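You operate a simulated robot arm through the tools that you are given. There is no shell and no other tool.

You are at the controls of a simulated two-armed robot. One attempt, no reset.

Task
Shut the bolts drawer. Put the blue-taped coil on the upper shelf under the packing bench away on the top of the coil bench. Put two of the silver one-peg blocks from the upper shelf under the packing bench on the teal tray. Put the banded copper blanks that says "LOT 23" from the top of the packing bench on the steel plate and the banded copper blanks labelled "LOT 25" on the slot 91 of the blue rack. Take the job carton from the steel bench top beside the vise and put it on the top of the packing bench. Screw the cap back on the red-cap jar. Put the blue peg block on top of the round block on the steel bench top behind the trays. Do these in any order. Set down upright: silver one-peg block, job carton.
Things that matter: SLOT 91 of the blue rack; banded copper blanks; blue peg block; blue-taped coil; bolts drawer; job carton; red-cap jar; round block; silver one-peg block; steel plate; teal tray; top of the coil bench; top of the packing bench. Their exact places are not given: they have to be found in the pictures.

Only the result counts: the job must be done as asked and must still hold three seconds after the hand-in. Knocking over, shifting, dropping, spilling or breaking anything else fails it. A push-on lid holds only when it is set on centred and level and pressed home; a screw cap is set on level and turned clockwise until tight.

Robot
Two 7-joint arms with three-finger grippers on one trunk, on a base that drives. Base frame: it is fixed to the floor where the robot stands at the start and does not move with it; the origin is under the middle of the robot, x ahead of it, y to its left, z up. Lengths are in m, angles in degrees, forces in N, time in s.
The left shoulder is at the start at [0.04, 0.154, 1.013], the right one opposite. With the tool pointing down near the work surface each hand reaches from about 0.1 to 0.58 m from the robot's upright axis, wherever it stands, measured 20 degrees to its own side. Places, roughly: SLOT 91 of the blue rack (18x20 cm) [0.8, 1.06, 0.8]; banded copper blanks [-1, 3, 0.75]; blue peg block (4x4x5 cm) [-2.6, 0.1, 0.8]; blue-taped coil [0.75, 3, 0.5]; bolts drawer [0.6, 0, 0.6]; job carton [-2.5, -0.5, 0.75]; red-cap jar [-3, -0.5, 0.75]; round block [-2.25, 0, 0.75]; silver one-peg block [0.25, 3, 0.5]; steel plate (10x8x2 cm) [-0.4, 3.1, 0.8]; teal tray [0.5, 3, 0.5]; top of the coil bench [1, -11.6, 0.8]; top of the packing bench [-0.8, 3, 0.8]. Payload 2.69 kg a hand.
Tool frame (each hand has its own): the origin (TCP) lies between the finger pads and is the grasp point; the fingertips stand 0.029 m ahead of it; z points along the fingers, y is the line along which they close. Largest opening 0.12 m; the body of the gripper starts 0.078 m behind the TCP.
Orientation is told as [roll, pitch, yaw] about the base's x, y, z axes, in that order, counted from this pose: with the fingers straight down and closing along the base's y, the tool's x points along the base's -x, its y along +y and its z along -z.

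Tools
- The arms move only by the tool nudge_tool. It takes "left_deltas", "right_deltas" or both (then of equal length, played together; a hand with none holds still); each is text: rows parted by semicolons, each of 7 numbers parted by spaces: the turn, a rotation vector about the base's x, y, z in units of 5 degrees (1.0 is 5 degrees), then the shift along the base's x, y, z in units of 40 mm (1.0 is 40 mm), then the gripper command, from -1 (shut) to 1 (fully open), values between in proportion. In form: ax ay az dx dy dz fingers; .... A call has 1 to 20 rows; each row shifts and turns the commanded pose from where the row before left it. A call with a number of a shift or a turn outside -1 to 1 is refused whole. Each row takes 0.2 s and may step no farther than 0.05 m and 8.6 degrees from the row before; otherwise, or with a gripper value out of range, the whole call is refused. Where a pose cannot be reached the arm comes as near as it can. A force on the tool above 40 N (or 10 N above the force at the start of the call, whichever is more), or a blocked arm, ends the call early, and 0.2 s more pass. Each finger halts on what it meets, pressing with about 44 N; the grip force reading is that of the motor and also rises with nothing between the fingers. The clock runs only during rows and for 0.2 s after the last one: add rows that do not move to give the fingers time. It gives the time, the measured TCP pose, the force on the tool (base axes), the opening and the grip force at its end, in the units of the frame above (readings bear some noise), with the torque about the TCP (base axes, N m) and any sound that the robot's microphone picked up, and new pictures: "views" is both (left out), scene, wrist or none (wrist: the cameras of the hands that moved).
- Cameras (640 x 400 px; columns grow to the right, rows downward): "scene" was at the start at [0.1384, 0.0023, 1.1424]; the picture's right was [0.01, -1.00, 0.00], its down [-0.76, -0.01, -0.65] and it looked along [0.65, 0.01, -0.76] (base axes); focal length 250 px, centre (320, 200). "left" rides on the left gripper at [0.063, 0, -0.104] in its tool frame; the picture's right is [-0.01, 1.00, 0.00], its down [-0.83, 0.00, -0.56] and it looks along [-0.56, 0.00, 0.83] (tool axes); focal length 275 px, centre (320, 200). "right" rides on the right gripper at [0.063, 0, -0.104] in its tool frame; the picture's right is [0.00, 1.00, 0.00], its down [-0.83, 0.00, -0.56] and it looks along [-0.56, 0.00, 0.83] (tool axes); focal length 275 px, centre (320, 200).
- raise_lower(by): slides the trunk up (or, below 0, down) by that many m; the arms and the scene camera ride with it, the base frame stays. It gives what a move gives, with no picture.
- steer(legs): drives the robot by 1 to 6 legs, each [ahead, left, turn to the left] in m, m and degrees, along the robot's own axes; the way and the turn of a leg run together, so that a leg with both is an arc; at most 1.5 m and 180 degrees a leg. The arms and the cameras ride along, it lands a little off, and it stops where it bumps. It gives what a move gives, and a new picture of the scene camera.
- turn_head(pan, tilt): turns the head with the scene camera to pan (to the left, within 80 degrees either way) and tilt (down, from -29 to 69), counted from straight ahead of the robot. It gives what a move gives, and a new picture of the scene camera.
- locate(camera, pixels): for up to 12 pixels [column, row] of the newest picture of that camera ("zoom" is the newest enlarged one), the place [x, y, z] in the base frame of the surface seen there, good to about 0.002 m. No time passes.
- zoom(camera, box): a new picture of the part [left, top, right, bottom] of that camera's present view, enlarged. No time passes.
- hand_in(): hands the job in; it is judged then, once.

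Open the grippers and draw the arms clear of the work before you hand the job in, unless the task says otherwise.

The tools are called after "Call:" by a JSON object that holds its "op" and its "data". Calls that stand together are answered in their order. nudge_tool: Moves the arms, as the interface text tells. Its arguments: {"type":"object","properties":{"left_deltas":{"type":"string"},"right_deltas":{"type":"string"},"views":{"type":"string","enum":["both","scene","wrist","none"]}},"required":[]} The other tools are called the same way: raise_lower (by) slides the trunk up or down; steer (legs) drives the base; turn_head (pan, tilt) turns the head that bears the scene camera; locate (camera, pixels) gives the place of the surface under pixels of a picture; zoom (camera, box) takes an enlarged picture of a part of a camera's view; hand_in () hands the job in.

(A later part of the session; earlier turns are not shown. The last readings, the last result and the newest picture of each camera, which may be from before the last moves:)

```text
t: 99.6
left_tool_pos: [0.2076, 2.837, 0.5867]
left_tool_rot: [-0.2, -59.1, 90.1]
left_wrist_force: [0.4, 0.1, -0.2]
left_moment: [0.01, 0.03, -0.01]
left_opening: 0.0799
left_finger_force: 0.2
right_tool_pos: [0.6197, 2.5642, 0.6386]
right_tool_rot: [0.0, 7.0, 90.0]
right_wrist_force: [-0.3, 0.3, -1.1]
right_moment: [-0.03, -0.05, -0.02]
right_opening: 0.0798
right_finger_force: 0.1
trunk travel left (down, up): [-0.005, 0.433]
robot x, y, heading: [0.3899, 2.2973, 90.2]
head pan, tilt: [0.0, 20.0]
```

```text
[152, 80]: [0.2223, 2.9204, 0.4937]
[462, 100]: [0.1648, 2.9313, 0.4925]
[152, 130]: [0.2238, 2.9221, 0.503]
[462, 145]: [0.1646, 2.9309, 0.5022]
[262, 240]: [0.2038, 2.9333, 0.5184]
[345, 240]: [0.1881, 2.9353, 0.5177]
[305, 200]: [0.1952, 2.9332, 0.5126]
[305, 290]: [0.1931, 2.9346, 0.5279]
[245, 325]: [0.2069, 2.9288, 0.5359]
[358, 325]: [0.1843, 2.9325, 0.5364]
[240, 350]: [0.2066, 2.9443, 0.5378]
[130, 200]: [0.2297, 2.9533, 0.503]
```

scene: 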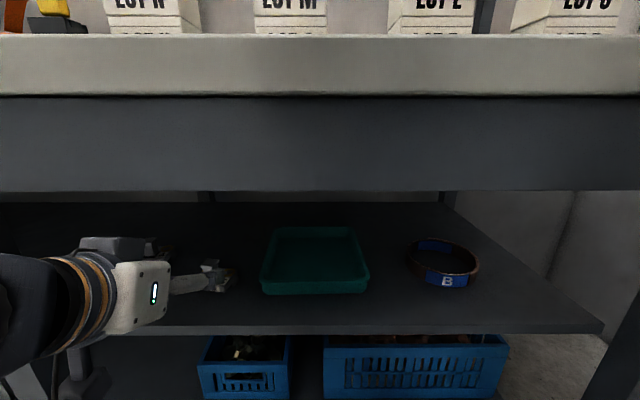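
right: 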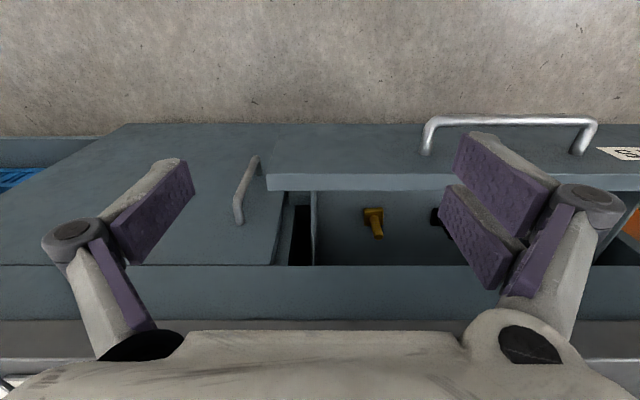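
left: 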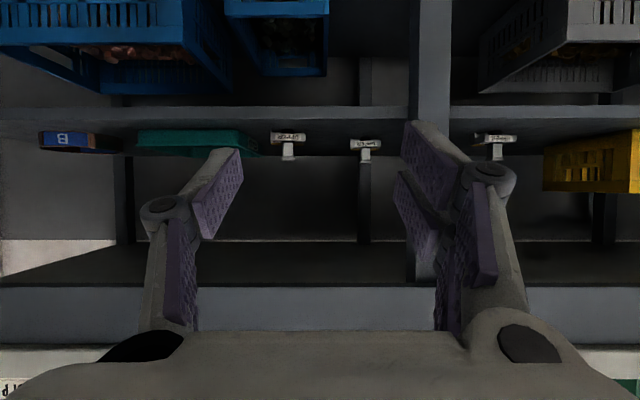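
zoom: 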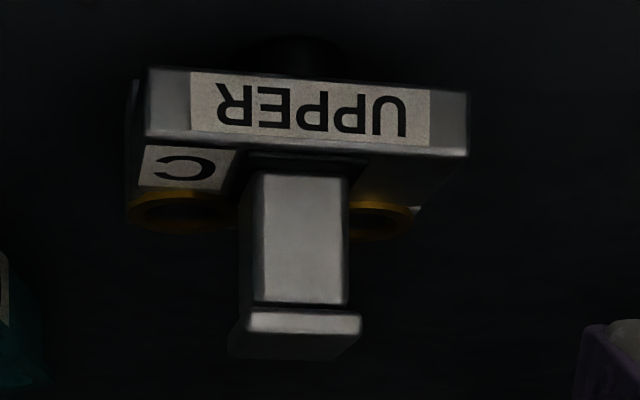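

Block C's peg is about 2 cm square at (0.195, 2.944), z 0.503–0.533 with a slightly wider cap. I bring the left hand close in front of it with a smaller opening and check.

Call:
{"op": "nudge_tool", "data": {"left_deltas": "0 0 0 -0.066 0.4 -0.26 -0.1; 0 0 0 -0.066 0.4 -0.26 -0.1; 0 0 0 -0.066 0.4 -0.26 -0.1; 0 0 0 -0.066 0.375 -0.26 -0.1; 0 0 0 0 0 0 -0.1", "views": "both"}}

```text
t: 100.8
left_tool_pos: [0.1966, 2.8993, 0.5446]
left_tool_rot: [-0.2, -59.1, 90.1]
left_wrist_force: [-0.8, -0.3, 0.4]
left_moment: [-0.01, 0.02, -0.04]
left_opening: 0.0539
left_finger_force: 0.1
right_tool_pos: [0.62, 2.5649, 0.6394]
right_tool_rot: [-0.1, 7.1, 90.1]
right_wrist_force: [-0.4, -0.3, 0.0]
right_moment: [-0.01, 0.0, 0.03]
right_opening: 0.0799
right_finger_force: 0.1
trunk travel left (down, up): [-0.005, 0.433]
robot x, y, heading: [0.3906, 2.2916, 90.2]
head pan, tilt: [0.0, 20.0]
```

scene: 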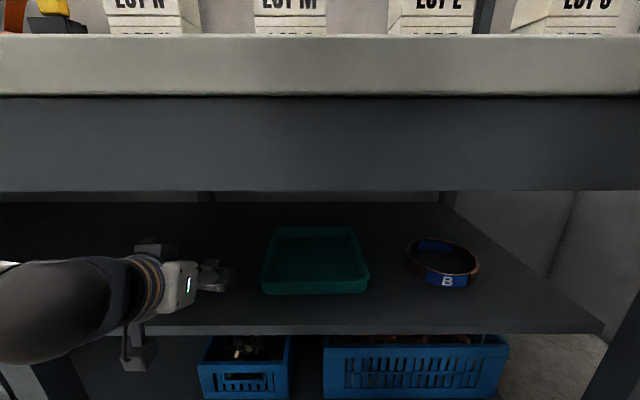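
left: 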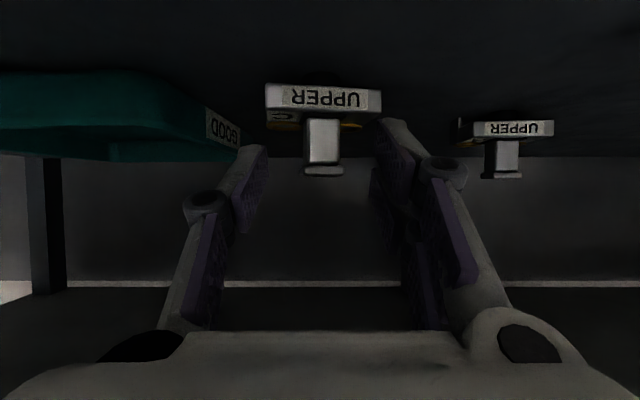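

The peg is centred (col ~323). I advance 38 mm and go down 16 mm so the pads flank the peg.

Call:
{"op": "nudge_tool", "data": {"left_deltas": "0 0 0 0 0.24 -0.1 -0.1; 0 0 0 0 0.24 -0.1 -0.1; 0 0 0 0 0.24 -0.1 -0.1; 0 0 0 0 0.22 -0.08 -0.1; 0 0 0 0 0 0 -0.1", "views": "wrist"}}

```text
t: 102.0
left_tool_pos: [0.1961, 2.938, 0.5297]
left_tool_rot: [-0.3, -59.2, 90.1]
left_wrist_force: [-1.8, -1.1, 1.5]
left_moment: [-0.01, 0.06, 0.01]
left_opening: 0.0545
left_finger_force: 0.6
right_tool_pos: [0.6186, 2.5662, 0.6396]
right_tool_rot: [0.0, 7.0, 90.0]
right_wrist_force: [0.0, -0.4, 0.0]
right_moment: [0.0, -0.03, -0.02]
right_opening: 0.0796
right_finger_force: 0.0
trunk travel left (down, up): [-0.005, 0.433]
robot x, y, heading: [0.3875, 2.2926, 90.1]
head pan, tilt: [0.0, 20.0]
```

left: 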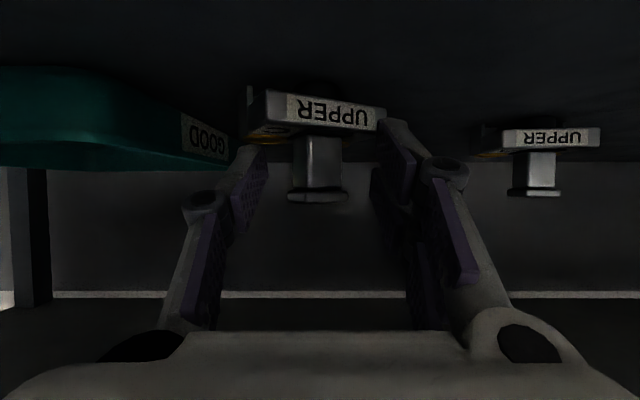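

Small forces (−1.8, −1.1, 1.5 N) suggest a light touch. I zoom in to see where the tips stand relative to the base.

Call:
{"op": "zoom", "data": {"camera": "left", "box": [220, 80, 440, 240]}}

Call:
{"op": "locate", "data": {"camera": "left", "pixels": [[258, 160], [250, 200], [400, 140], [318, 170], [318, 140], [318, 195], [270, 110], [378, 118], [378, 180], [255, 150]]}}

```text
2.50 times, centred on (330, 160) of left
```

zoom: 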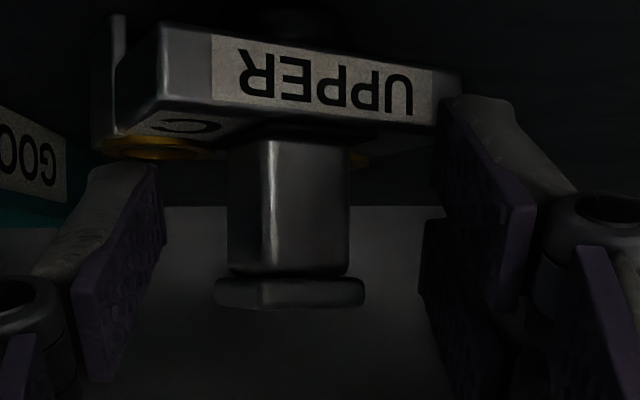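

```text
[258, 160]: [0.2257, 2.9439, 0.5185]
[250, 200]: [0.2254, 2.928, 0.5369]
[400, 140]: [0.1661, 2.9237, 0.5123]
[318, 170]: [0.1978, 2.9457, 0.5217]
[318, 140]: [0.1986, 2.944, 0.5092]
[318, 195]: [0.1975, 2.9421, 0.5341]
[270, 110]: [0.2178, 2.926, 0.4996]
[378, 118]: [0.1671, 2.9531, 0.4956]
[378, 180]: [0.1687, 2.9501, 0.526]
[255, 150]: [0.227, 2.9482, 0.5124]
```

The right tip was brushing the block's base. I raise 3 mm, advance 8 mm and then close on the peg.

Call:
{"op": "nudge_tool", "data": {"left_deltas": "0 0 0 0.04 0 0.08 -0.1; 0 0 0 0 0.1 0 -0.1; 0 0 0 0 0.1 0 -0.1; 0 0 0 0 0 0 -0.4; 0 0 0 0 0 0 -0.6; 0 0 0 0 0 0 -1; 0 0 0 0 0 0 -1; 0 0 0 0 0 0 -1", "views": "wrist"}}

```text
t: 103.8
left_tool_pos: [0.197, 2.9443, 0.5336]
left_tool_rot: [-0.2, -59.3, 90.1]
left_wrist_force: [2.1, -0.6, 4.9]
left_moment: [0.09, -0.05, -0.04]
left_opening: 0.0314
left_finger_force: 43.7
right_tool_pos: [0.6199, 2.5648, 0.6382]
right_tool_rot: [0.0, 7.0, 90.0]
right_wrist_force: [-0.2, -1.2, -0.2]
right_moment: [-0.04, 0.02, 0.02]
right_opening: 0.0797
right_finger_force: 0.1
trunk travel left (down, up): [-0.005, 0.433]
robot x, y, heading: [0.3892, 2.2928, 90.0]
head pan, tilt: [0.0, 20.0]
```

left: 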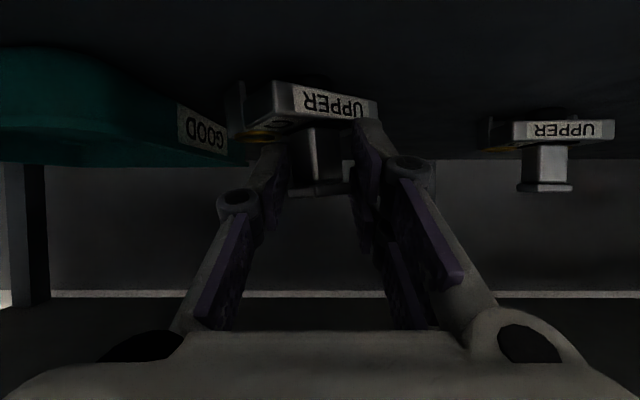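

The opening reads 31 mm, so the pads hold the peg across its corners (the base has turned). I open, back off 3 cm and re-measure its orientation.

Call:
{"op": "nudge_tool", "data": {"left_deltas": "0 0 0 0 0 0.03 -0.1; 0 0 0 0 0 0 0; 0 0 0 0 -0.3 0.1 0; 0 0 0 0 -0.3 0.1 0; 0 0 0 0 -0.3 0.1 0; 0 0 0 0 0 0 0", "views": "wrist"}}

Call:
{"op": "zoom", "data": {"camera": "left", "box": [220, 60, 440, 220]}}

```text
t: 105.2
left_tool_pos: [0.1989, 2.908, 0.5465]
left_tool_rot: [-0.2, -59.1, 90.1]
left_wrist_force: [-0.3, -0.1, 0.0]
left_moment: [0.02, -0.03, -0.02]
left_opening: 0.0598
left_finger_force: 0.1
right_tool_pos: [0.6198, 2.5653, 0.6394]
right_tool_rot: [0.1, 7.0, 90.0]
right_wrist_force: [0.0, 1.1, -0.9]
right_moment: [0.02, -0.04, 0.01]
right_opening: 0.0798
right_finger_force: 0.0
trunk travel left (down, up): [-0.005, 0.433]
robot x, y, heading: [0.3886, 2.2904, 90.1]
head pan, tilt: [0.0, 20.0]
```

left: 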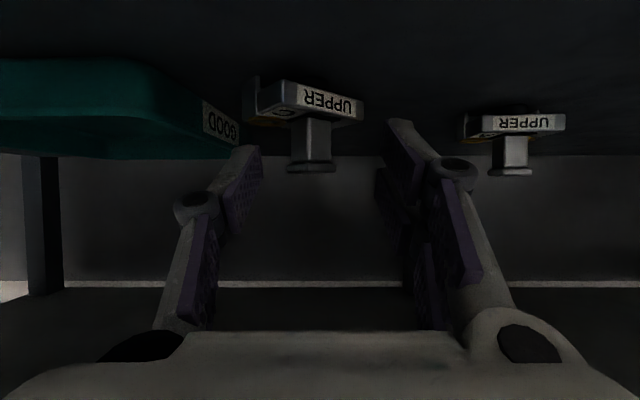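

```text
2.50 times, centred on (330, 140) of left
```

zoom: 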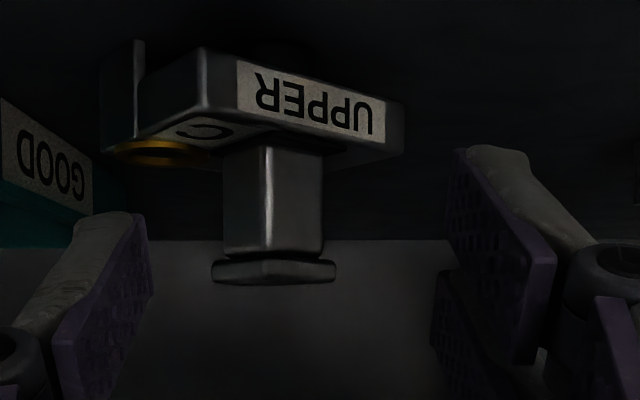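

Call:
{"op": "locate", "data": {"camera": "zoom", "pixels": [[205, 100], [390, 145], [215, 110], [380, 140], [150, 110], [245, 200], [290, 200], [275, 265], [225, 270], [320, 270], [120, 150], [135, 60]]}}

```text
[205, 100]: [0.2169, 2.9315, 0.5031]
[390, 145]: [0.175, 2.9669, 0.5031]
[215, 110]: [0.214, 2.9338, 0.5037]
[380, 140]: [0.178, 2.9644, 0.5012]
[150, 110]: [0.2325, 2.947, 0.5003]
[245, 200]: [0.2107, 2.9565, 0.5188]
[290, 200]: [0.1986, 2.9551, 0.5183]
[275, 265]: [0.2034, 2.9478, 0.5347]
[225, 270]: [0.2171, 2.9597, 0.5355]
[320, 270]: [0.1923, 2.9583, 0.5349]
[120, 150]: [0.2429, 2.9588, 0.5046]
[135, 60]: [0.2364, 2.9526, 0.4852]
```

The block is now turned about 40°, its peg centred near (0.2045, 2.9605). I back off a bit, yaw the hand −40° to match, and line up about 7 cm before the peg.

Call:
{"op": "nudge_tool", "data": {"left_deltas": "0 0 0 0 -0.4 0.1 0; 0 0 0 0 -0.4 0.1 0; 0 0 -1 -0.122 0.097 0 0; 0 0 -1 -0.122 0.097 0 0; 0 0 -1 -0.122 0.097 0 0; 0 0 -1 -0.122 0.097 0 0; 0 0 -1 -0.122 0.097 0 0; 0 0 -1 -0.122 0.097 0 0; 0 0 -1 -0.122 0.097 0 0; 0 0 -1 -0.122 0.097 0 0; 0 0 0 0 0 0 0", "views": "both"}}

```text
t: 107.6
left_tool_pos: [0.1588, 2.9074, 0.5536]
left_tool_rot: [-0.2, -59.1, 50.2]
left_wrist_force: [1.0, -0.7, -0.2]
left_moment: [-0.03, -0.01, 0.01]
left_opening: 0.0602
left_finger_force: 0.0
right_tool_pos: [0.6188, 2.5649, 0.6392]
right_tool_rot: [-0.1, 6.9, 90.0]
right_wrist_force: [-0.1, -0.6, -0.1]
right_moment: [-0.01, -0.03, 0.0]
right_opening: 0.0794
right_finger_force: 0.1
trunk travel left (down, up): [-0.005, 0.433]
robot x, y, heading: [0.3906, 2.2926, 89.9]
head pan, tilt: [0.0, 20.0]
```

scene: 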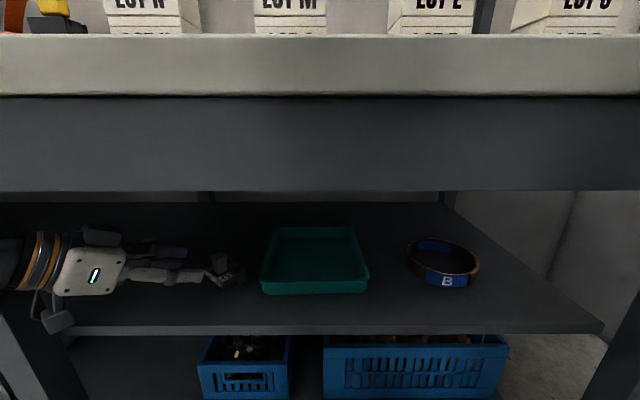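
left: 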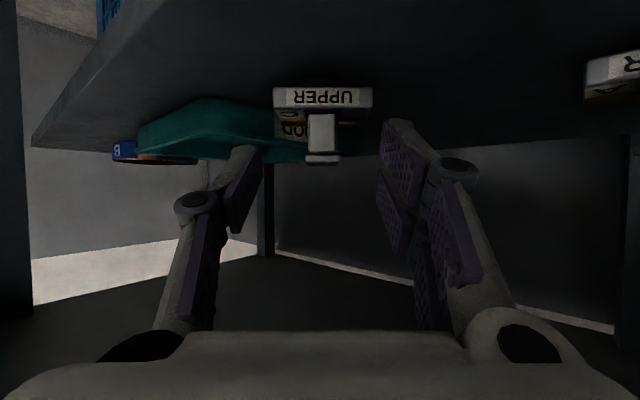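

The base now looks square-on with the peg at col 322. I advance along the hand's direction to flank the peg.

Call:
{"op": "nudge_tool", "data": {"left_deltas": "0 0 0 0.177 0.211 -0.08 0; 0 0 0 0.177 0.211 -0.08 0; 0 0 0 0.177 0.211 -0.08 0; 0 0 0 0.177 0.211 -0.08 0; 0 0 0 0.177 0.211 -0.08 0; 0 0 0 0.177 0.211 -0.08 0; 0 0 0 0 0 0 0", "views": "wrist"}}

Call:
{"op": "zoom", "data": {"camera": "left", "box": [220, 60, 440, 220]}}

```text
t: 109.2
left_tool_pos: [0.201, 2.9591, 0.5367]
left_tool_rot: [0.0, -59.3, 49.9]
left_wrist_force: [-1.2, 0.0, 8.3]
left_moment: [0.21, 0.23, 0.03]
left_opening: 0.0615
left_finger_force: 1.5
right_tool_pos: [0.6195, 2.565, 0.6389]
right_tool_rot: [0.0, 7.0, 90.0]
right_wrist_force: [0.2, 0.3, 0.7]
right_moment: [0.01, 0.03, -0.03]
right_opening: 0.08
right_finger_force: 0.0
trunk travel left (down, up): [-0.005, 0.433]
robot x, y, heading: [0.391, 2.2933, 90.0]
head pan, tilt: [0.0, 20.0]
```

left: 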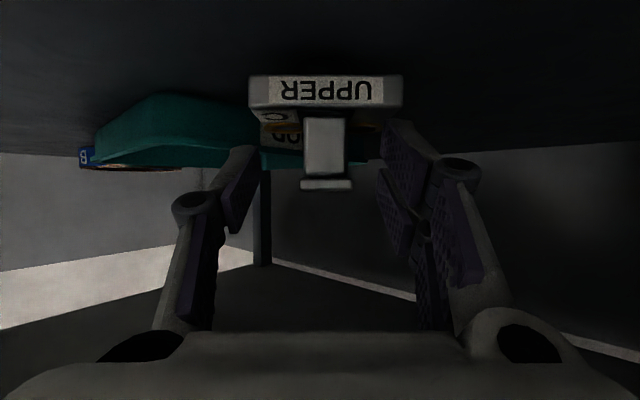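

```text
2.50 times, centred on (330, 140) of left
```

zoom: 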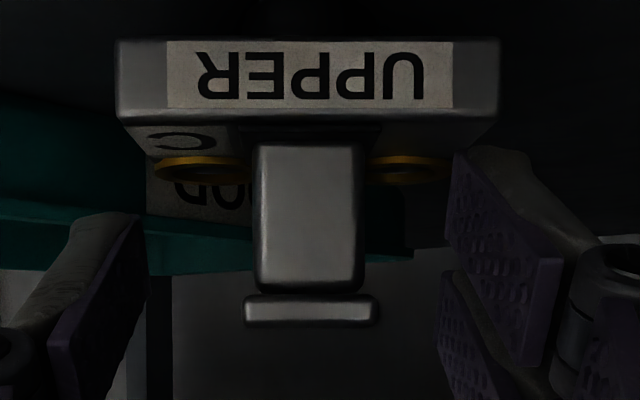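

There is an upward 8 N on the tool, so a fingertip is resting on the block's end. I raise 4 mm, then close on the peg and read the opening.

Call:
{"op": "nudge_tool", "data": {"left_deltas": "0 0 0 0 0 0.1 0; 0 0 0 0 0 0 -0.3; 0 0 0 0 0 0 -0.5; 0 0 0 0 0 0 -1; 0 0 0 0 0 0 -1; 0 0 0 0 0 0 -1", "views": "wrist"}}

Call:
{"op": "zoom", "data": {"camera": "left", "box": [220, 60, 440, 220]}}

```text
t: 110.6
left_tool_pos: [0.2014, 2.9576, 0.5378]
left_tool_rot: [-0.3, -59.1, 50.1]
left_wrist_force: [-0.7, 0.3, 0.1]
left_moment: [-0.11, 0.03, 0.03]
left_opening: 0.0233
left_finger_force: 43.7
right_tool_pos: [0.6192, 2.566, 0.6376]
right_tool_rot: [0.0, 7.1, 90.0]
right_wrist_force: [0.5, 0.3, 0.4]
right_moment: [-0.03, 0.0, 0.03]
right_opening: 0.0799
right_finger_force: 0.1
trunk travel left (down, up): [-0.005, 0.433]
robot x, y, heading: [0.3893, 2.2937, 89.9]
head pan, tilt: [0.0, 20.0]
```

left: 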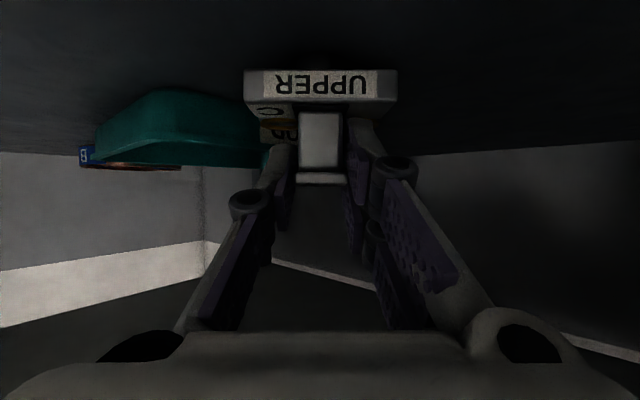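

```text
2.50 times, centred on (330, 140) of left
```

zoom: 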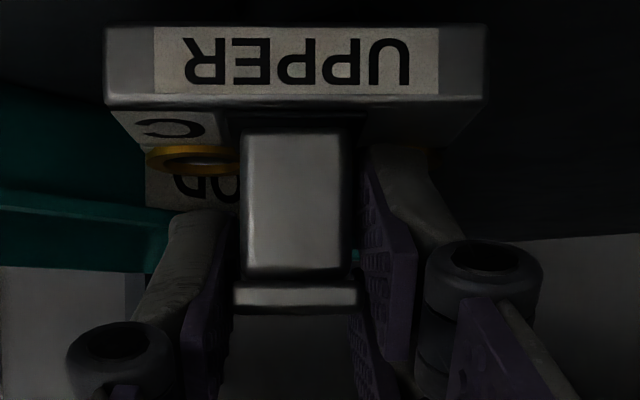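

Opening is 23.3 mm, a square grip on the peg/cap. I lift slowly and check that it follows.

Call:
{"op": "nudge_tool", "data": {"left_deltas": "0 0 0 0 0 0.1 -1; 0 0 0 0 0 0.2 -1; 0 0 0 0 0 0.2 -1; 0 0 0 0 0 0.25 -1; 0 0 0 0 0 0 -1", "views": "both"}}

```text
t: 111.8
left_tool_pos: [0.2, 2.9581, 0.564]
left_tool_rot: [-0.6, -58.7, 50.4]
left_wrist_force: [-0.1, -0.1, -3.9]
left_moment: [-0.06, 0.06, -0.02]
left_opening: 0.023
left_finger_force: 44.5
right_tool_pos: [0.6189, 2.5663, 0.6385]
right_tool_rot: [0.0, 7.1, 90.0]
right_wrist_force: [-0.1, 0.1, 0.5]
right_moment: [-0.03, 0.01, 0.01]
right_opening: 0.0797
right_finger_force: 0.1
trunk travel left (down, up): [-0.005, 0.433]
robot x, y, heading: [0.393, 2.295, 89.9]
head pan, tilt: [0.0, 20.0]
```

scene: 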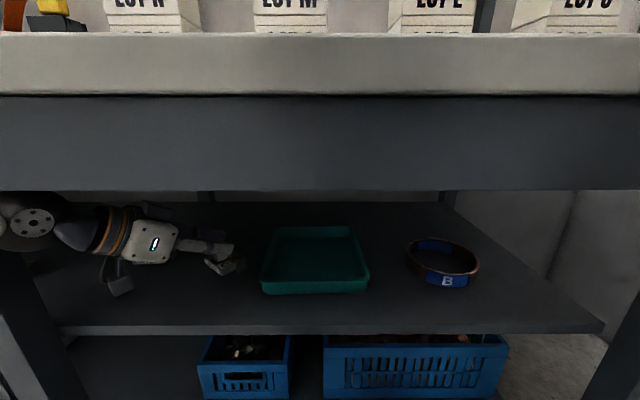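
left: 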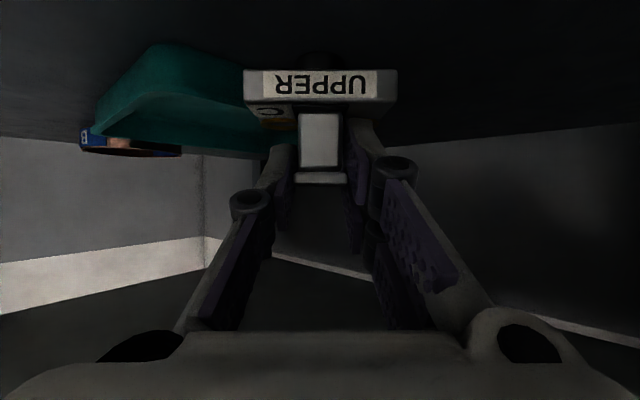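

It holds (3.9 N). I now measure the tray: its rim corners and floor in the scene view.

Call:
{"op": "locate", "data": {"camera": "scene", "pixels": [[264, 282], [367, 280], [277, 230], [354, 229], [315, 262], [300, 250], [340, 270], [285, 262], [315, 278], [315, 232], [225, 268], [240, 270]]}}

Call:
{"op": "zoom", "data": {"camera": "scene", "box": [190, 210, 400, 310]}}

```text
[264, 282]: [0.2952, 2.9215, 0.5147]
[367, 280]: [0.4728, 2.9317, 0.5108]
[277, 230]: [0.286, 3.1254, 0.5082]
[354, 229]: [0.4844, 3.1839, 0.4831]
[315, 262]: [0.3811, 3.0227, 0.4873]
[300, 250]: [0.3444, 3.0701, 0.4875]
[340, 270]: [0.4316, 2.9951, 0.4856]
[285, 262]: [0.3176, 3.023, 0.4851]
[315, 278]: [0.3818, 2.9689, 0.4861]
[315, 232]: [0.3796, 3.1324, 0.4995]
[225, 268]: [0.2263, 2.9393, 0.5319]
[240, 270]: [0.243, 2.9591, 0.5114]
```

```text
3.05 times, centred on (295, 260) of scene
```

zoom: 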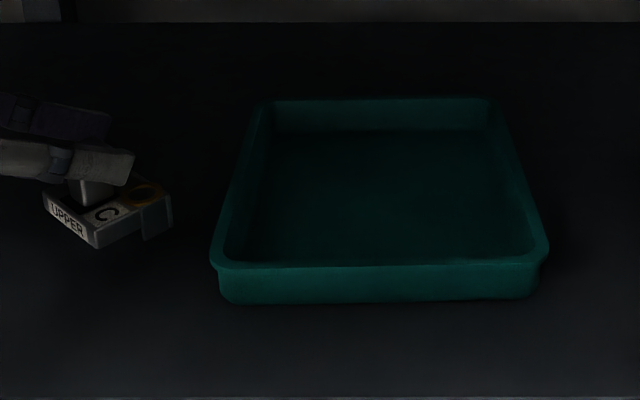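

The tray floor is at z≈0.486 and its rim at ≈0.513. I check how close the arm's wrist parts are to the apron's bottom before lifting more.

Call:
{"op": "locate", "data": {"camera": "scene", "pixels": [[35, 210], [60, 205], [85, 215], [110, 210], [130, 208], [10, 200], [150, 225], [35, 250], [10, 240], [5, 270], [50, 230]]}}

Call:
{"op": "zoom", "data": {"camera": "scene", "box": [0, 170, 260, 310]}}

```text
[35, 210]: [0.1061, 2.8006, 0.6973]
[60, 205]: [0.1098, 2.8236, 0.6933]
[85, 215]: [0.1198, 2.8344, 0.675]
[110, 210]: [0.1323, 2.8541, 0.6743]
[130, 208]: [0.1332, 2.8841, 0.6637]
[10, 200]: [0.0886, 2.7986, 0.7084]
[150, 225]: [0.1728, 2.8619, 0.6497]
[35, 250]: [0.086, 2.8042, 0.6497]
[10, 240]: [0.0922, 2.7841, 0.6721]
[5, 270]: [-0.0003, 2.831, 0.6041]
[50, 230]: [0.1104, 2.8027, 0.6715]
```

```text
2.46 times, centred on (130, 240) of scene
```

zoom: 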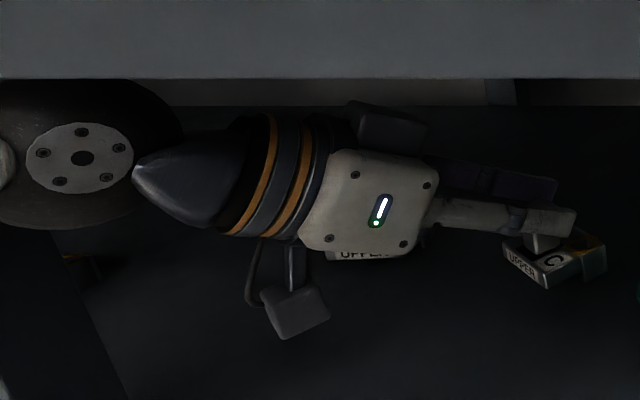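

The wrist joint's top is only ~6 mm below the apron, so I can't lift straight up. I'll tilt the hand 8° flatter (lowering the joint), then raise 2 cm; first I check the wall distance on the right for the base move.

Call:
{"op": "locate", "data": {"camera": "scene", "pixels": [[560, 230], [620, 230], [600, 260], [632, 320], [500, 215], [560, 190]]}}

Call:
{"op": "nudge_tool", "data": {"left_deltas": "0.307 -0.257 0 0 0 0.05 -1; 0.307 -0.257 0 0 0 0.1 -1; 0.307 -0.257 0 0 0 0.12 -1; 0.307 -0.257 0 0 0 0.12 -1; 0 0 0 0 0 0.1 -1; 0 0 0 0 0 0 -1", "views": "both"}}

```text
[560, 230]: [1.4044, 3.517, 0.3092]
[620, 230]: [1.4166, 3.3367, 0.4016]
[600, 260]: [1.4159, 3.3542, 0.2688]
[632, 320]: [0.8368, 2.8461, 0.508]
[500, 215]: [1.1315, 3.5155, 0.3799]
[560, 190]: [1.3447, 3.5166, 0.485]
```

```text
t: 113.2
left_tool_pos: [0.2024, 2.9598, 0.5891]
left_tool_rot: [-0.3, -67.1, 50.3]
left_wrist_force: [0.0, -0.7, -4.1]
left_moment: [-0.07, 0.05, -0.01]
left_opening: 0.0231
left_finger_force: 44.7
right_tool_pos: [0.6201, 2.5666, 0.6392]
right_tool_rot: [0.1, 7.2, 90.0]
right_wrist_force: [0.0, 0.6, 0.3]
right_moment: [0.02, 0.0, 0.02]
right_opening: 0.0796
right_finger_force: 0.0
trunk travel left (down, up): [-0.005, 0.433]
robot x, y, heading: [0.3901, 2.294, 90.1]
head pan, tilt: [0.0, 20.0]
```

scene: 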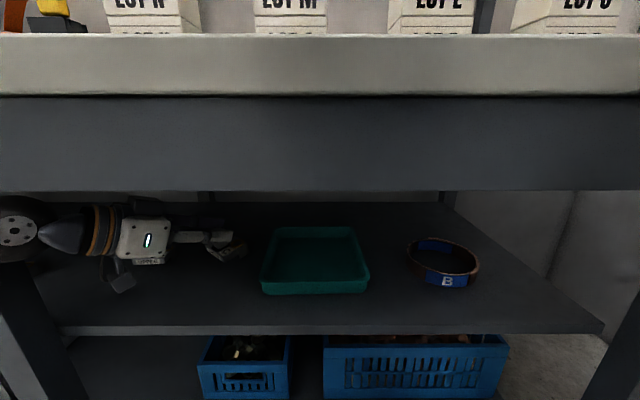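
left: 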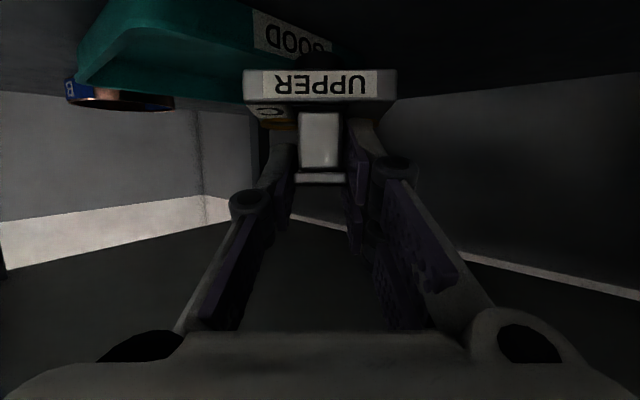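

Now φ≈67° and z≈0.589. I verify the joint and the block heights.

Call:
{"op": "locate", "data": {"camera": "scene", "pixels": [[10, 200], [20, 197], [30, 205], [225, 262], [243, 252], [228, 258], [212, 250], [240, 256]]}}

Call:
{"op": "zoom", "data": {"camera": "scene", "box": [160, 200, 300, 300]}}

```text
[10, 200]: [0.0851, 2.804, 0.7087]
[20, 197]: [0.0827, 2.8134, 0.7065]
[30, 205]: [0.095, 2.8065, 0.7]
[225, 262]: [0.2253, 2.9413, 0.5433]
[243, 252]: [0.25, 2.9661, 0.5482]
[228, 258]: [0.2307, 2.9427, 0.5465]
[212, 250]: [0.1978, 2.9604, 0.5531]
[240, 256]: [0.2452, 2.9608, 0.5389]
```

```text
4.00 times, centred on (230, 250) of scene
```

zoom: 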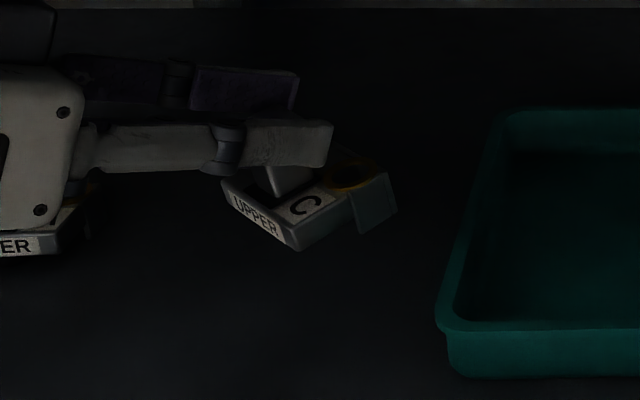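

The block's lowest point is at z≈0.53, above the rim (0.513), and the wrist joint stays under the apron. I slide the base 14 cm right and 3.5 cm ahead.

Call:
{"op": "steer", "data": {"legs": [[0.035, -0.14, 0]]}}

Call:
{"op": "zoom", "data": {"camera": "left", "box": [0, 0, 640, 400]}}

```text
t: 115.0
left_tool_pos: [0.3425, 2.9927, 0.588]
left_tool_rot: [-0.3, -67.1, 50.4]
left_wrist_force: [0.0, -1.0, -3.1]
left_moment: [-0.05, 0.01, 0.0]
left_opening: 0.0232
left_finger_force: 44.5
right_tool_pos: [0.7612, 2.6001, 0.638]
right_tool_rot: [-0.1, 7.1, 90.0]
right_wrist_force: [0.1, -0.6, 0.5]
right_moment: [0.01, 0.03, -0.04]
right_opening: 0.0796
right_finger_force: 0.0
trunk travel left (down, up): [-0.005, 0.433]
robot x, y, heading: [0.5287, 2.3264, 90.1]
head pan, tilt: [0.0, 20.0]
```

scene: 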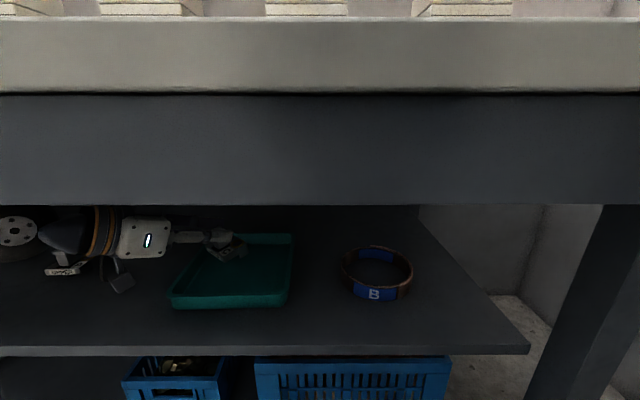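

```text
1.00 times, centred on (320, 200) of left (not enlarged: the box is as wide or as high as the picture)
```

zoom: 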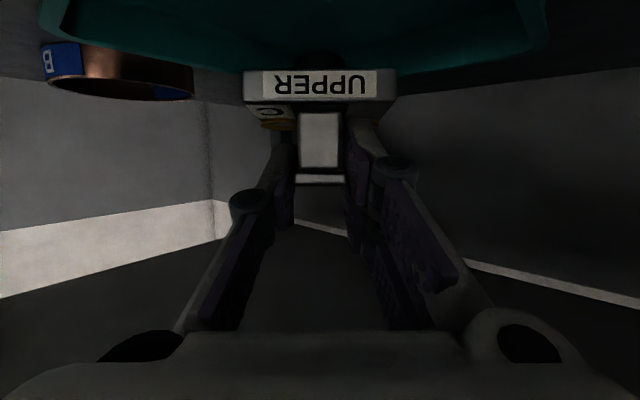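

The block is over the tray at about (0.34, 2.99). I check block A wasn't touched (65,265) and look at the tray region.

Call:
{"op": "locate", "data": {"camera": "scene", "pixels": [[63, 258], [60, 270], [228, 250], [240, 243], [185, 300], [283, 300], [262, 238], [230, 285], [260, 270], [200, 280]]}}

Call:
{"op": "zoom", "data": {"camera": "scene", "box": [20, 200, 320, 330]}}

```text
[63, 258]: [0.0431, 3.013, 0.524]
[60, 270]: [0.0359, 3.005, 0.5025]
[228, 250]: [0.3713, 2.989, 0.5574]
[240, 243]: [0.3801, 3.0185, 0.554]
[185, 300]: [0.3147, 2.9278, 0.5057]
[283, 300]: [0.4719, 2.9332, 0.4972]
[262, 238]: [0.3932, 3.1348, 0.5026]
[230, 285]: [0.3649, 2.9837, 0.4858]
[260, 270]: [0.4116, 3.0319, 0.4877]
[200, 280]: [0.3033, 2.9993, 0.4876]
```

```text
2.13 times, centred on (170, 265) of scene
```

zoom: 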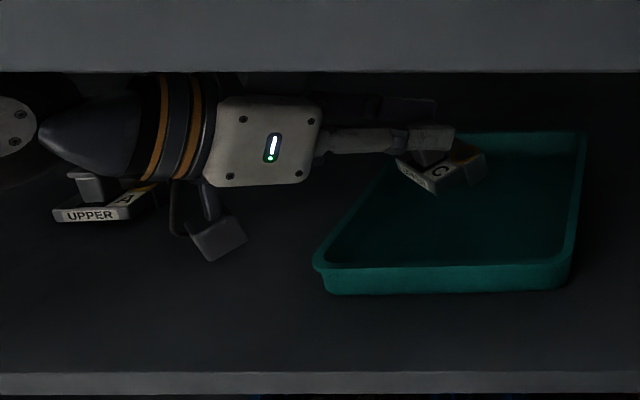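

Block A is untouched. I turn the hand 30° so the block sits squarer in the tray, then level it back by 8° while lowering to just above the tray floor.

Call:
{"op": "nudge_tool", "data": {"left_deltas": "0 0 1 0.02 0.01 0 -1; 0 0 1 0.02 0.01 0 -1; 0 0 1 0.02 0.01 0 -1; 0 0 1 0.02 0.01 0 -1; 0 0 1 0.02 0.01 0 -1; 0 0 1 0.02 0.01 0 -1; -0.394 0.07 0 0 0 -0.15 -1; -0.394 0.07 0 0 0 -0.2 -1; -0.394 0.07 0 0 0 -0.2 -1; -0.394 0.07 0 0 0 -0.2 -1; 0 0 0 0 0 0 -1", "views": "both"}}

```text
t: 117.4
left_tool_pos: [0.3467, 2.9957, 0.5573]
left_tool_rot: [-0.2, -59.1, 80.2]
left_wrist_force: [-0.1, 1.0, -3.2]
left_moment: [-0.06, 0.01, -0.02]
left_opening: 0.0235
left_finger_force: 44.0
right_tool_pos: [0.7615, 2.6004, 0.6388]
right_tool_rot: [0.0, 7.1, 90.0]
right_wrist_force: [-0.7, 0.3, -0.8]
right_moment: [0.02, 0.0, 0.04]
right_opening: 0.0797
right_finger_force: 0.0
trunk travel left (down, up): [-0.005, 0.433]
robot x, y, heading: [0.5303, 2.3283, 90.2]
head pan, tilt: [0.0, 20.0]
```

scene: 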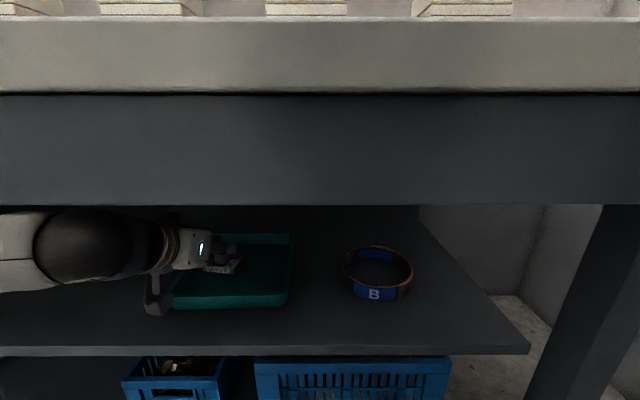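
left: 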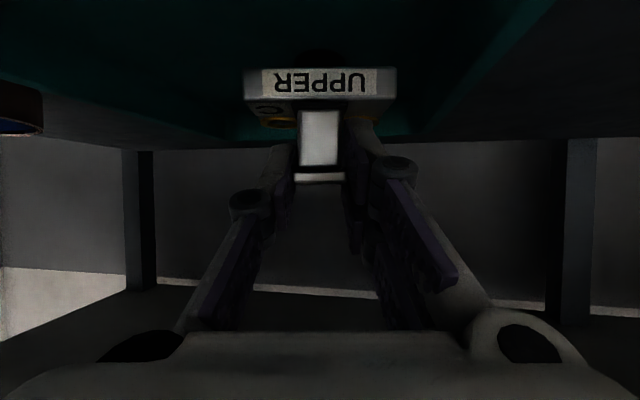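

Level again at z≈0.557, with the block's bottom ~15 mm over the tray floor. I lower in small steps watching the force.

Call:
{"op": "nudge_tool", "data": {"left_deltas": "0 0 0 0 0 -0.1 -1; 0 0 0 0 0 -0.1 -1; 0 0 0 0 0 -0.08 -1; 0 0 0 0 0 0 -1", "views": "none"}}

Call:
{"op": "nudge_tool", "data": {"left_deltas": "0 0 0 0 0 -0.03 -1; 0 0 0 0 0 -0.03 -1; 0 0 0 0 0 0 -1", "views": "none"}}

```text
t: 118.4
left_tool_pos: [0.346, 2.9942, 0.5459]
left_tool_rot: [-0.3, -59.1, 80.3]
left_wrist_force: [-1.0, -0.7, -4.0]
left_moment: [-0.04, 0.01, 0.02]
left_opening: 0.0232
left_finger_force: 44.2
right_tool_pos: [0.7609, 2.601, 0.638]
right_tool_rot: [-0.1, 7.2, 90.1]
right_wrist_force: [0.7, 0.0, 0.5]
right_moment: [-0.02, 0.03, 0.0]
right_opening: 0.0795
right_finger_force: 0.1
trunk travel left (down, up): [-0.005, 0.433]
robot x, y, heading: [0.5304, 2.3257, 90.0]
head pan, tilt: [0.0, 20.0]
```

```text
t: 119.2
left_tool_pos: [0.3478, 2.9955, 0.5449]
left_tool_rot: [-0.3, -59.2, 80.2]
left_wrist_force: [-0.3, -1.1, -3.0]
left_moment: [-0.03, 0.04, 0.01]
left_opening: 0.023
left_finger_force: 44.5
right_tool_pos: [0.7606, 2.6007, 0.6375]
right_tool_rot: [0.0, 7.1, 90.0]
right_wrist_force: [0.1, -0.4, -0.7]
right_moment: [-0.02, 0.0, 0.01]
right_opening: 0.0797
right_finger_force: 0.0
trunk travel left (down, up): [-0.005, 0.433]
robot x, y, heading: [0.5317, 2.3274, 89.9]
head pan, tilt: [0.0, 20.0]
```

Still no contact; I continue in ~1 mm steps.

Call:
{"op": "nudge_tool", "data": {"left_deltas": "0 0 0 0 0 -0.03 -1; 0 0 0 0 0 -0.03 -1; 0 0 0 0 0 0 -1", "views": "none"}}

Call:
{"op": "nudge_tool", "data": {"left_deltas": "0 0 0 0 0 -0.03 -1; 0 0 0 0 0 -0.03 -1; 0 0 0 0 0 0 -1", "views": "wrist"}}

```text
t: 120.0
left_tool_pos: [0.3471, 2.9966, 0.544]
left_tool_rot: [-0.1, -59.4, 80.0]
left_wrist_force: [0.2, 1.0, 7.7]
left_moment: [0.1, 0.17, -0.01]
left_opening: 0.0233
left_finger_force: 44.5
right_tool_pos: [0.76, 2.5992, 0.6399]
right_tool_rot: [0.1, 7.0, 90.1]
right_wrist_force: [0.2, -0.8, -0.6]
right_moment: [-0.01, 0.03, -0.01]
right_opening: 0.0801
right_finger_force: 0.1
trunk travel left (down, up): [-0.005, 0.433]
robot x, y, heading: [0.5315, 2.3236, 90.2]
head pan, tilt: [0.0, 20.0]
```

```text
t: 120.8
left_tool_pos: [0.348, 2.9948, 0.5434]
left_tool_rot: [-0.1, -59.5, 80.0]
left_wrist_force: [-2.0, 4.0, 24.6]
left_moment: [0.35, 0.16, 0.03]
left_opening: 0.0228
left_finger_force: 44.3
right_tool_pos: [0.7604, 2.5996, 0.6396]
right_tool_rot: [0.0, 6.8, 90.1]
right_wrist_force: [0.5, -0.2, -1.2]
right_moment: [0.0, 0.01, -0.01]
right_opening: 0.0798
right_finger_force: 0.0
trunk travel left (down, up): [-0.005, 0.433]
robot x, y, heading: [0.5311, 2.3286, 90.1]
head pan, tilt: [0.0, 20.0]
```

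left: 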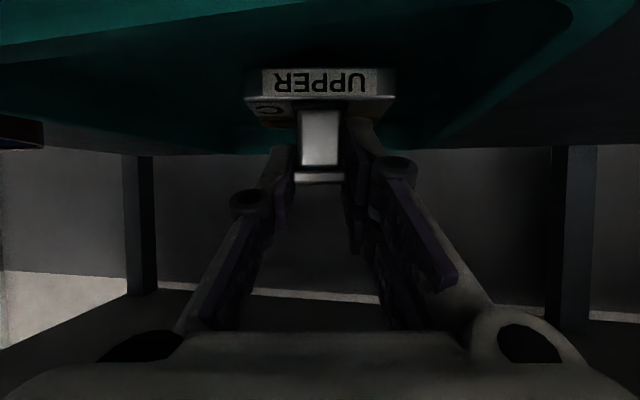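

Firm contact (24.6 N). I ease up 1 mm, open the fingers to ~48 mm, and draw back out of the tray.

Call:
{"op": "nudge_tool", "data": {"left_deltas": "0 0 0 0 0 0.03 -1; 0 0 0 0 0 0 -0.5; 0 0 0 0 0 0 -0.2; 0 0 0 0 0 0 -0.2; 0 0 0 0 0 0.1 -0.2; 0 0 0 0 0 0.1 -0.2; 0 0 0 -0.1 -0.6 0 -0.2; 0 0 0 -0.1 -0.6 0 -0.2; 0 0 0 -0.1 -0.6 0 -0.2; 0 0 0 -0.1 -0.6 0 -0.2; 0 0 0 -0.1 -0.6 0 -0.2; 0 0 0 0 0 0 -0.2", "views": "both"}}

```text
t: 123.4
left_tool_pos: [0.3274, 2.8753, 0.5495]
left_tool_rot: [-0.2, -59.3, 80.1]
left_wrist_force: [0.0, 0.1, 0.2]
left_moment: [0.02, 0.0, 0.0]
left_opening: 0.0475
left_finger_force: 0.0
right_tool_pos: [0.7608, 2.6013, 0.6388]
right_tool_rot: [0.0, 7.0, 90.0]
right_wrist_force: [-1.4, 1.0, -0.8]
right_moment: [0.01, -0.01, 0.01]
right_opening: 0.0799
right_finger_force: 0.2
trunk travel left (down, up): [-0.005, 0.433]
robot x, y, heading: [0.5326, 2.3289, 90.0]
head pan, tilt: [0.0, 20.0]
```

scene: 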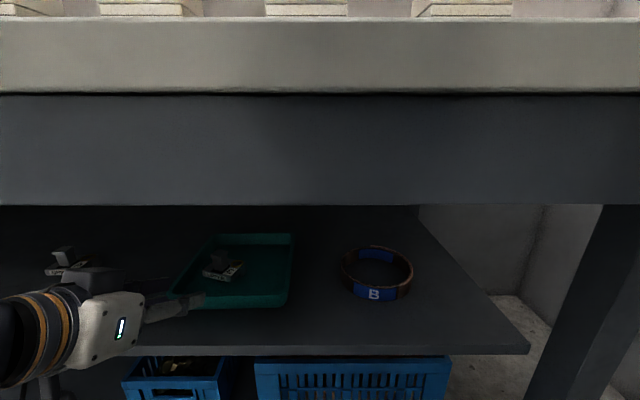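
left: 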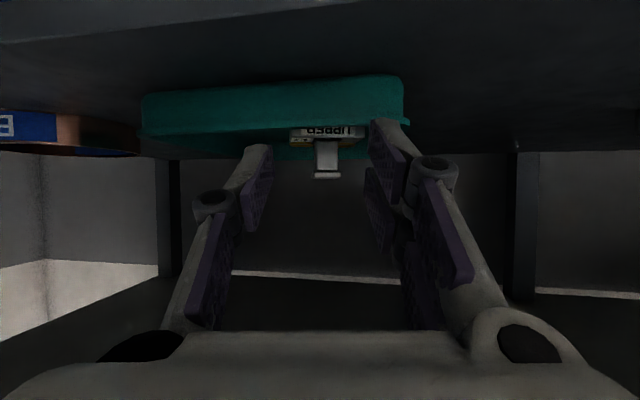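

Block C stands in the tray around (222,265). I zoom to confirm.

Call:
{"op": "zoom", "data": {"camera": "scene", "box": [160, 220, 320, 320]}}

Call:
{"op": "locate", "data": {"camera": "scene", "pixels": [[221, 259], [210, 272], [236, 272], [223, 280], [265, 285], [250, 265], [275, 260]]}}

```text
4.00 times, centred on (240, 270) of scene
```

zoom: 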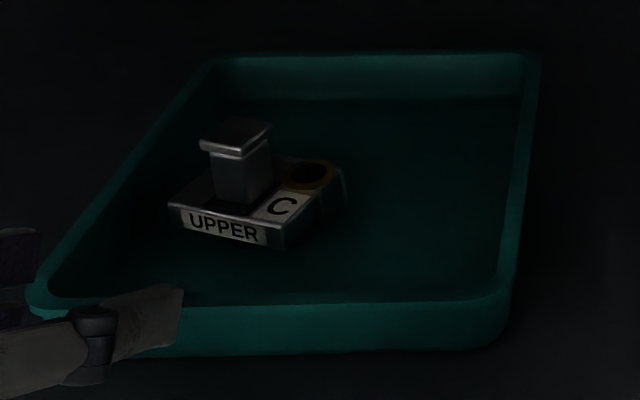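

```text
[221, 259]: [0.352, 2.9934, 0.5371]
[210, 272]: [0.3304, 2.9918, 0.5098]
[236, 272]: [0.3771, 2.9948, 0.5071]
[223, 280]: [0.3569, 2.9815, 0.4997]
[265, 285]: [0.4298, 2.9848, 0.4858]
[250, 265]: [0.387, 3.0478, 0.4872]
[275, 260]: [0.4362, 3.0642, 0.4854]
```

Block C is upright in the tray. For the next I'll use block A with the right hand, coming from the right to keep clear of the leg. First I back out.

Call:
{"op": "nudge_tool", "data": {"left_deltas": "0 0 0 0 -0.5 0 -0.2; 0 0 0 0 -0.5 0 -0.2; 0 0 0 0 -0.5 0 -0.2", "views": "none"}}

Call:
{"op": "steer", "data": {"legs": [[-0.4, 0, 0], [0, 0.55, 0]]}}

```text
t: 124.2
left_tool_pos: [0.3249, 2.8685, 0.5538]
left_tool_rot: [-0.2, -59.2, 80.0]
left_wrist_force: [0.0, -0.5, 0.3]
left_moment: [0.0, 0.02, -0.03]
left_opening: 0.048
left_finger_force: 0.0
left hand out of reach, approached as far as the arm can: row 1, 2, 3
right_tool_pos: [0.7612, 2.6002, 0.6387]
right_tool_rot: [0.0, 7.0, 90.0]
right_wrist_force: [-0.2, 0.1, -0.9]
right_moment: [-0.03, 0.04, 0.02]
right_opening: 0.0799
right_finger_force: 0.0
trunk travel left (down, up): [-0.005, 0.433]
robot x, y, heading: [0.5304, 2.3237, 89.9]
head pan, tilt: [0.0, 20.0]
```

```text
t: 126.1
left_tool_pos: [0.3187, 2.6342, 0.5515]
left_tool_rot: [-0.1, -59.0, 79.7]
left_wrist_force: [0.0, 0.6, -0.1]
left_moment: [0.0, -0.01, -0.01]
left_opening: 0.048
left_finger_force: 0.1
right_tool_pos: [0.7528, 2.3634, 0.6386]
right_tool_rot: [0.0, 7.0, 89.7]
right_wrist_force: [-0.4, -0.2, 0.4]
right_moment: [0.03, 0.0, 0.0]
right_opening: 0.0801
right_finger_force: 0.0
trunk travel left (down, up): [-0.005, 0.433]
robot x, y, heading: [0.522, 2.091, 89.7]
head pan, tilt: [0.0, 20.0]
stopped in leg 1: the robot was blocked; the commanded pose is now the measured one
```

scene: 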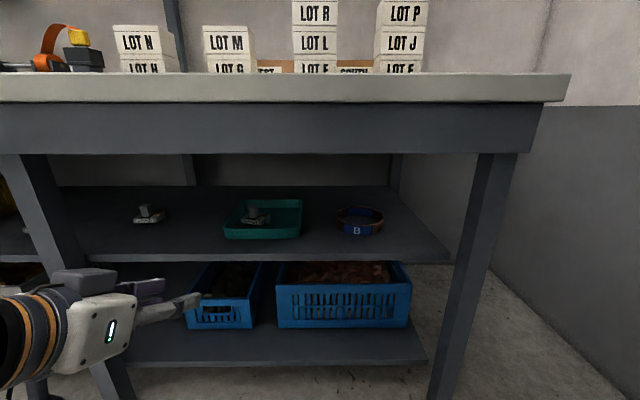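

The base was blocked while backing at y≈2.09. I look to the right and back to see what's there before moving further.

Call:
{"op": "turn_head", "data": {"pan": -80, "tilt": 30}}

```text
t: 127.6
left_tool_pos: [0.32, 2.6329, 0.5514]
left_tool_rot: [-0.2, -59.0, 79.9]
left_wrist_force: [0.6, 0.0, -0.1]
left_moment: [-0.02, -0.04, 0.02]
left_opening: 0.048
left_finger_force: 0.1
right_tool_pos: [0.7535, 2.3638, 0.639]
right_tool_rot: [0.0, 7.1, 89.7]
right_wrist_force: [-0.7, -0.3, 0.1]
right_moment: [0.0, -0.01, -0.04]
right_opening: 0.0797
right_finger_force: 0.0
trunk travel left (down, up): [-0.005, 0.433]
robot x, y, heading: [0.5255, 2.0889, 89.9]
head pan, tilt: [-80.0, 30.0]
```

scene: 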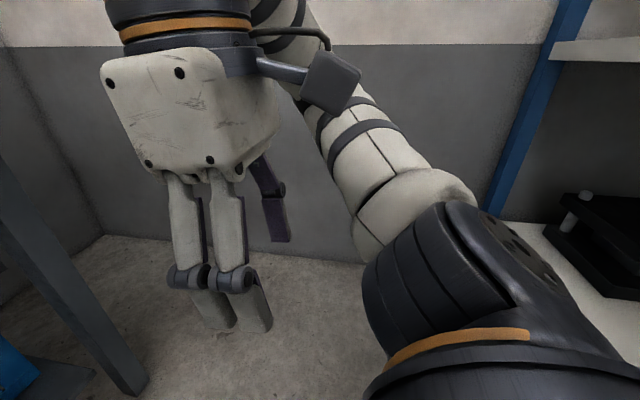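

The rack's blue post and shelf stand right behind the right arm. I locate them to keep clear.

Call:
{"op": "locate", "data": {"camera": "scene", "pixels": [[530, 120], [510, 190], [550, 240], [590, 205], [570, 50], [420, 230], [450, 190], [620, 290], [520, 300]]}}

```text
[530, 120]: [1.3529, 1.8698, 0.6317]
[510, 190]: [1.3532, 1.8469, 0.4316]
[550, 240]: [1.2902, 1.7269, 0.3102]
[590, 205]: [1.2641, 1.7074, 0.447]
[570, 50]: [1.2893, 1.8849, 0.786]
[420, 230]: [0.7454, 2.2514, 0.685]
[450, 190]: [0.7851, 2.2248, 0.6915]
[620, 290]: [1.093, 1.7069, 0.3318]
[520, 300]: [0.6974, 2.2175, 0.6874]
```

The rack's far post is at (1.35, 1.87), so the base touched its corner region; I move left (away) now, keeping y, without touching it.

Call:
{"op": "steer", "data": {"legs": [[0.02, 0, 0], [0, 0.6, 0]]}}

Call:
{"op": "turn_head", "data": {"pan": -75, "tilt": 25}}

```text
t: 133.1
left_tool_pos: [-0.2803, 2.6609, 0.5511]
left_tool_rot: [-0.2, -59.1, 79.4]
left_wrist_force: [-0.2, 0.0, 0.4]
left_moment: [0.0, -0.01, -0.01]
left_opening: 0.0481
left_finger_force: 0.1
right_tool_pos: [0.1522, 2.3872, 0.6392]
right_tool_rot: [0.0, 7.2, 89.1]
right_wrist_force: [0.3, 0.0, -0.2]
right_moment: [0.02, -0.01, -0.01]
right_opening: 0.0799
right_finger_force: 0.0
trunk travel left (down, up): [-0.005, 0.433]
robot x, y, heading: [-0.0816, 2.1156, 89.3]
head pan, tilt: [-80.0, 30.0]
```

scene: 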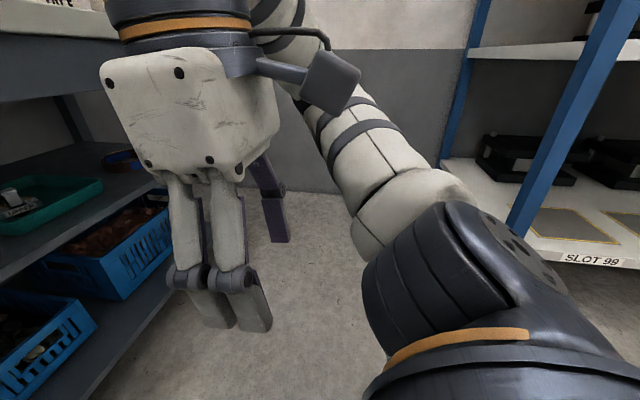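

```text
t: 133.8
left_tool_pos: [-0.2783, 2.661, 0.5531]
left_tool_rot: [-0.2, -59.0, 79.4]
left_wrist_force: [-0.1, -0.1, -0.4]
left_moment: [0.0, 0.0, 0.02]
left_opening: 0.048
left_finger_force: 0.0
right_tool_pos: [0.152, 2.3867, 0.6393]
right_tool_rot: [0.1, 7.1, 89.3]
right_wrist_force: [-0.1, -0.7, 0.9]
right_moment: [-0.01, 0.01, -0.01]
right_opening: 0.0796
right_finger_force: 0.1
trunk travel left (down, up): [-0.005, 0.433]
robot x, y, heading: [-0.0795, 2.1184, 89.2]
head pan, tilt: [-75.0, 25.0]
```

scene: 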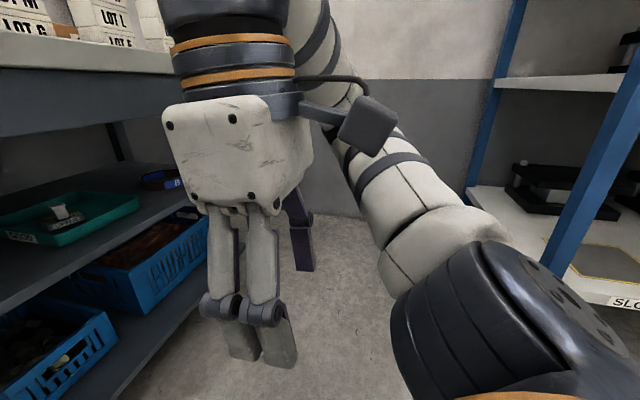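

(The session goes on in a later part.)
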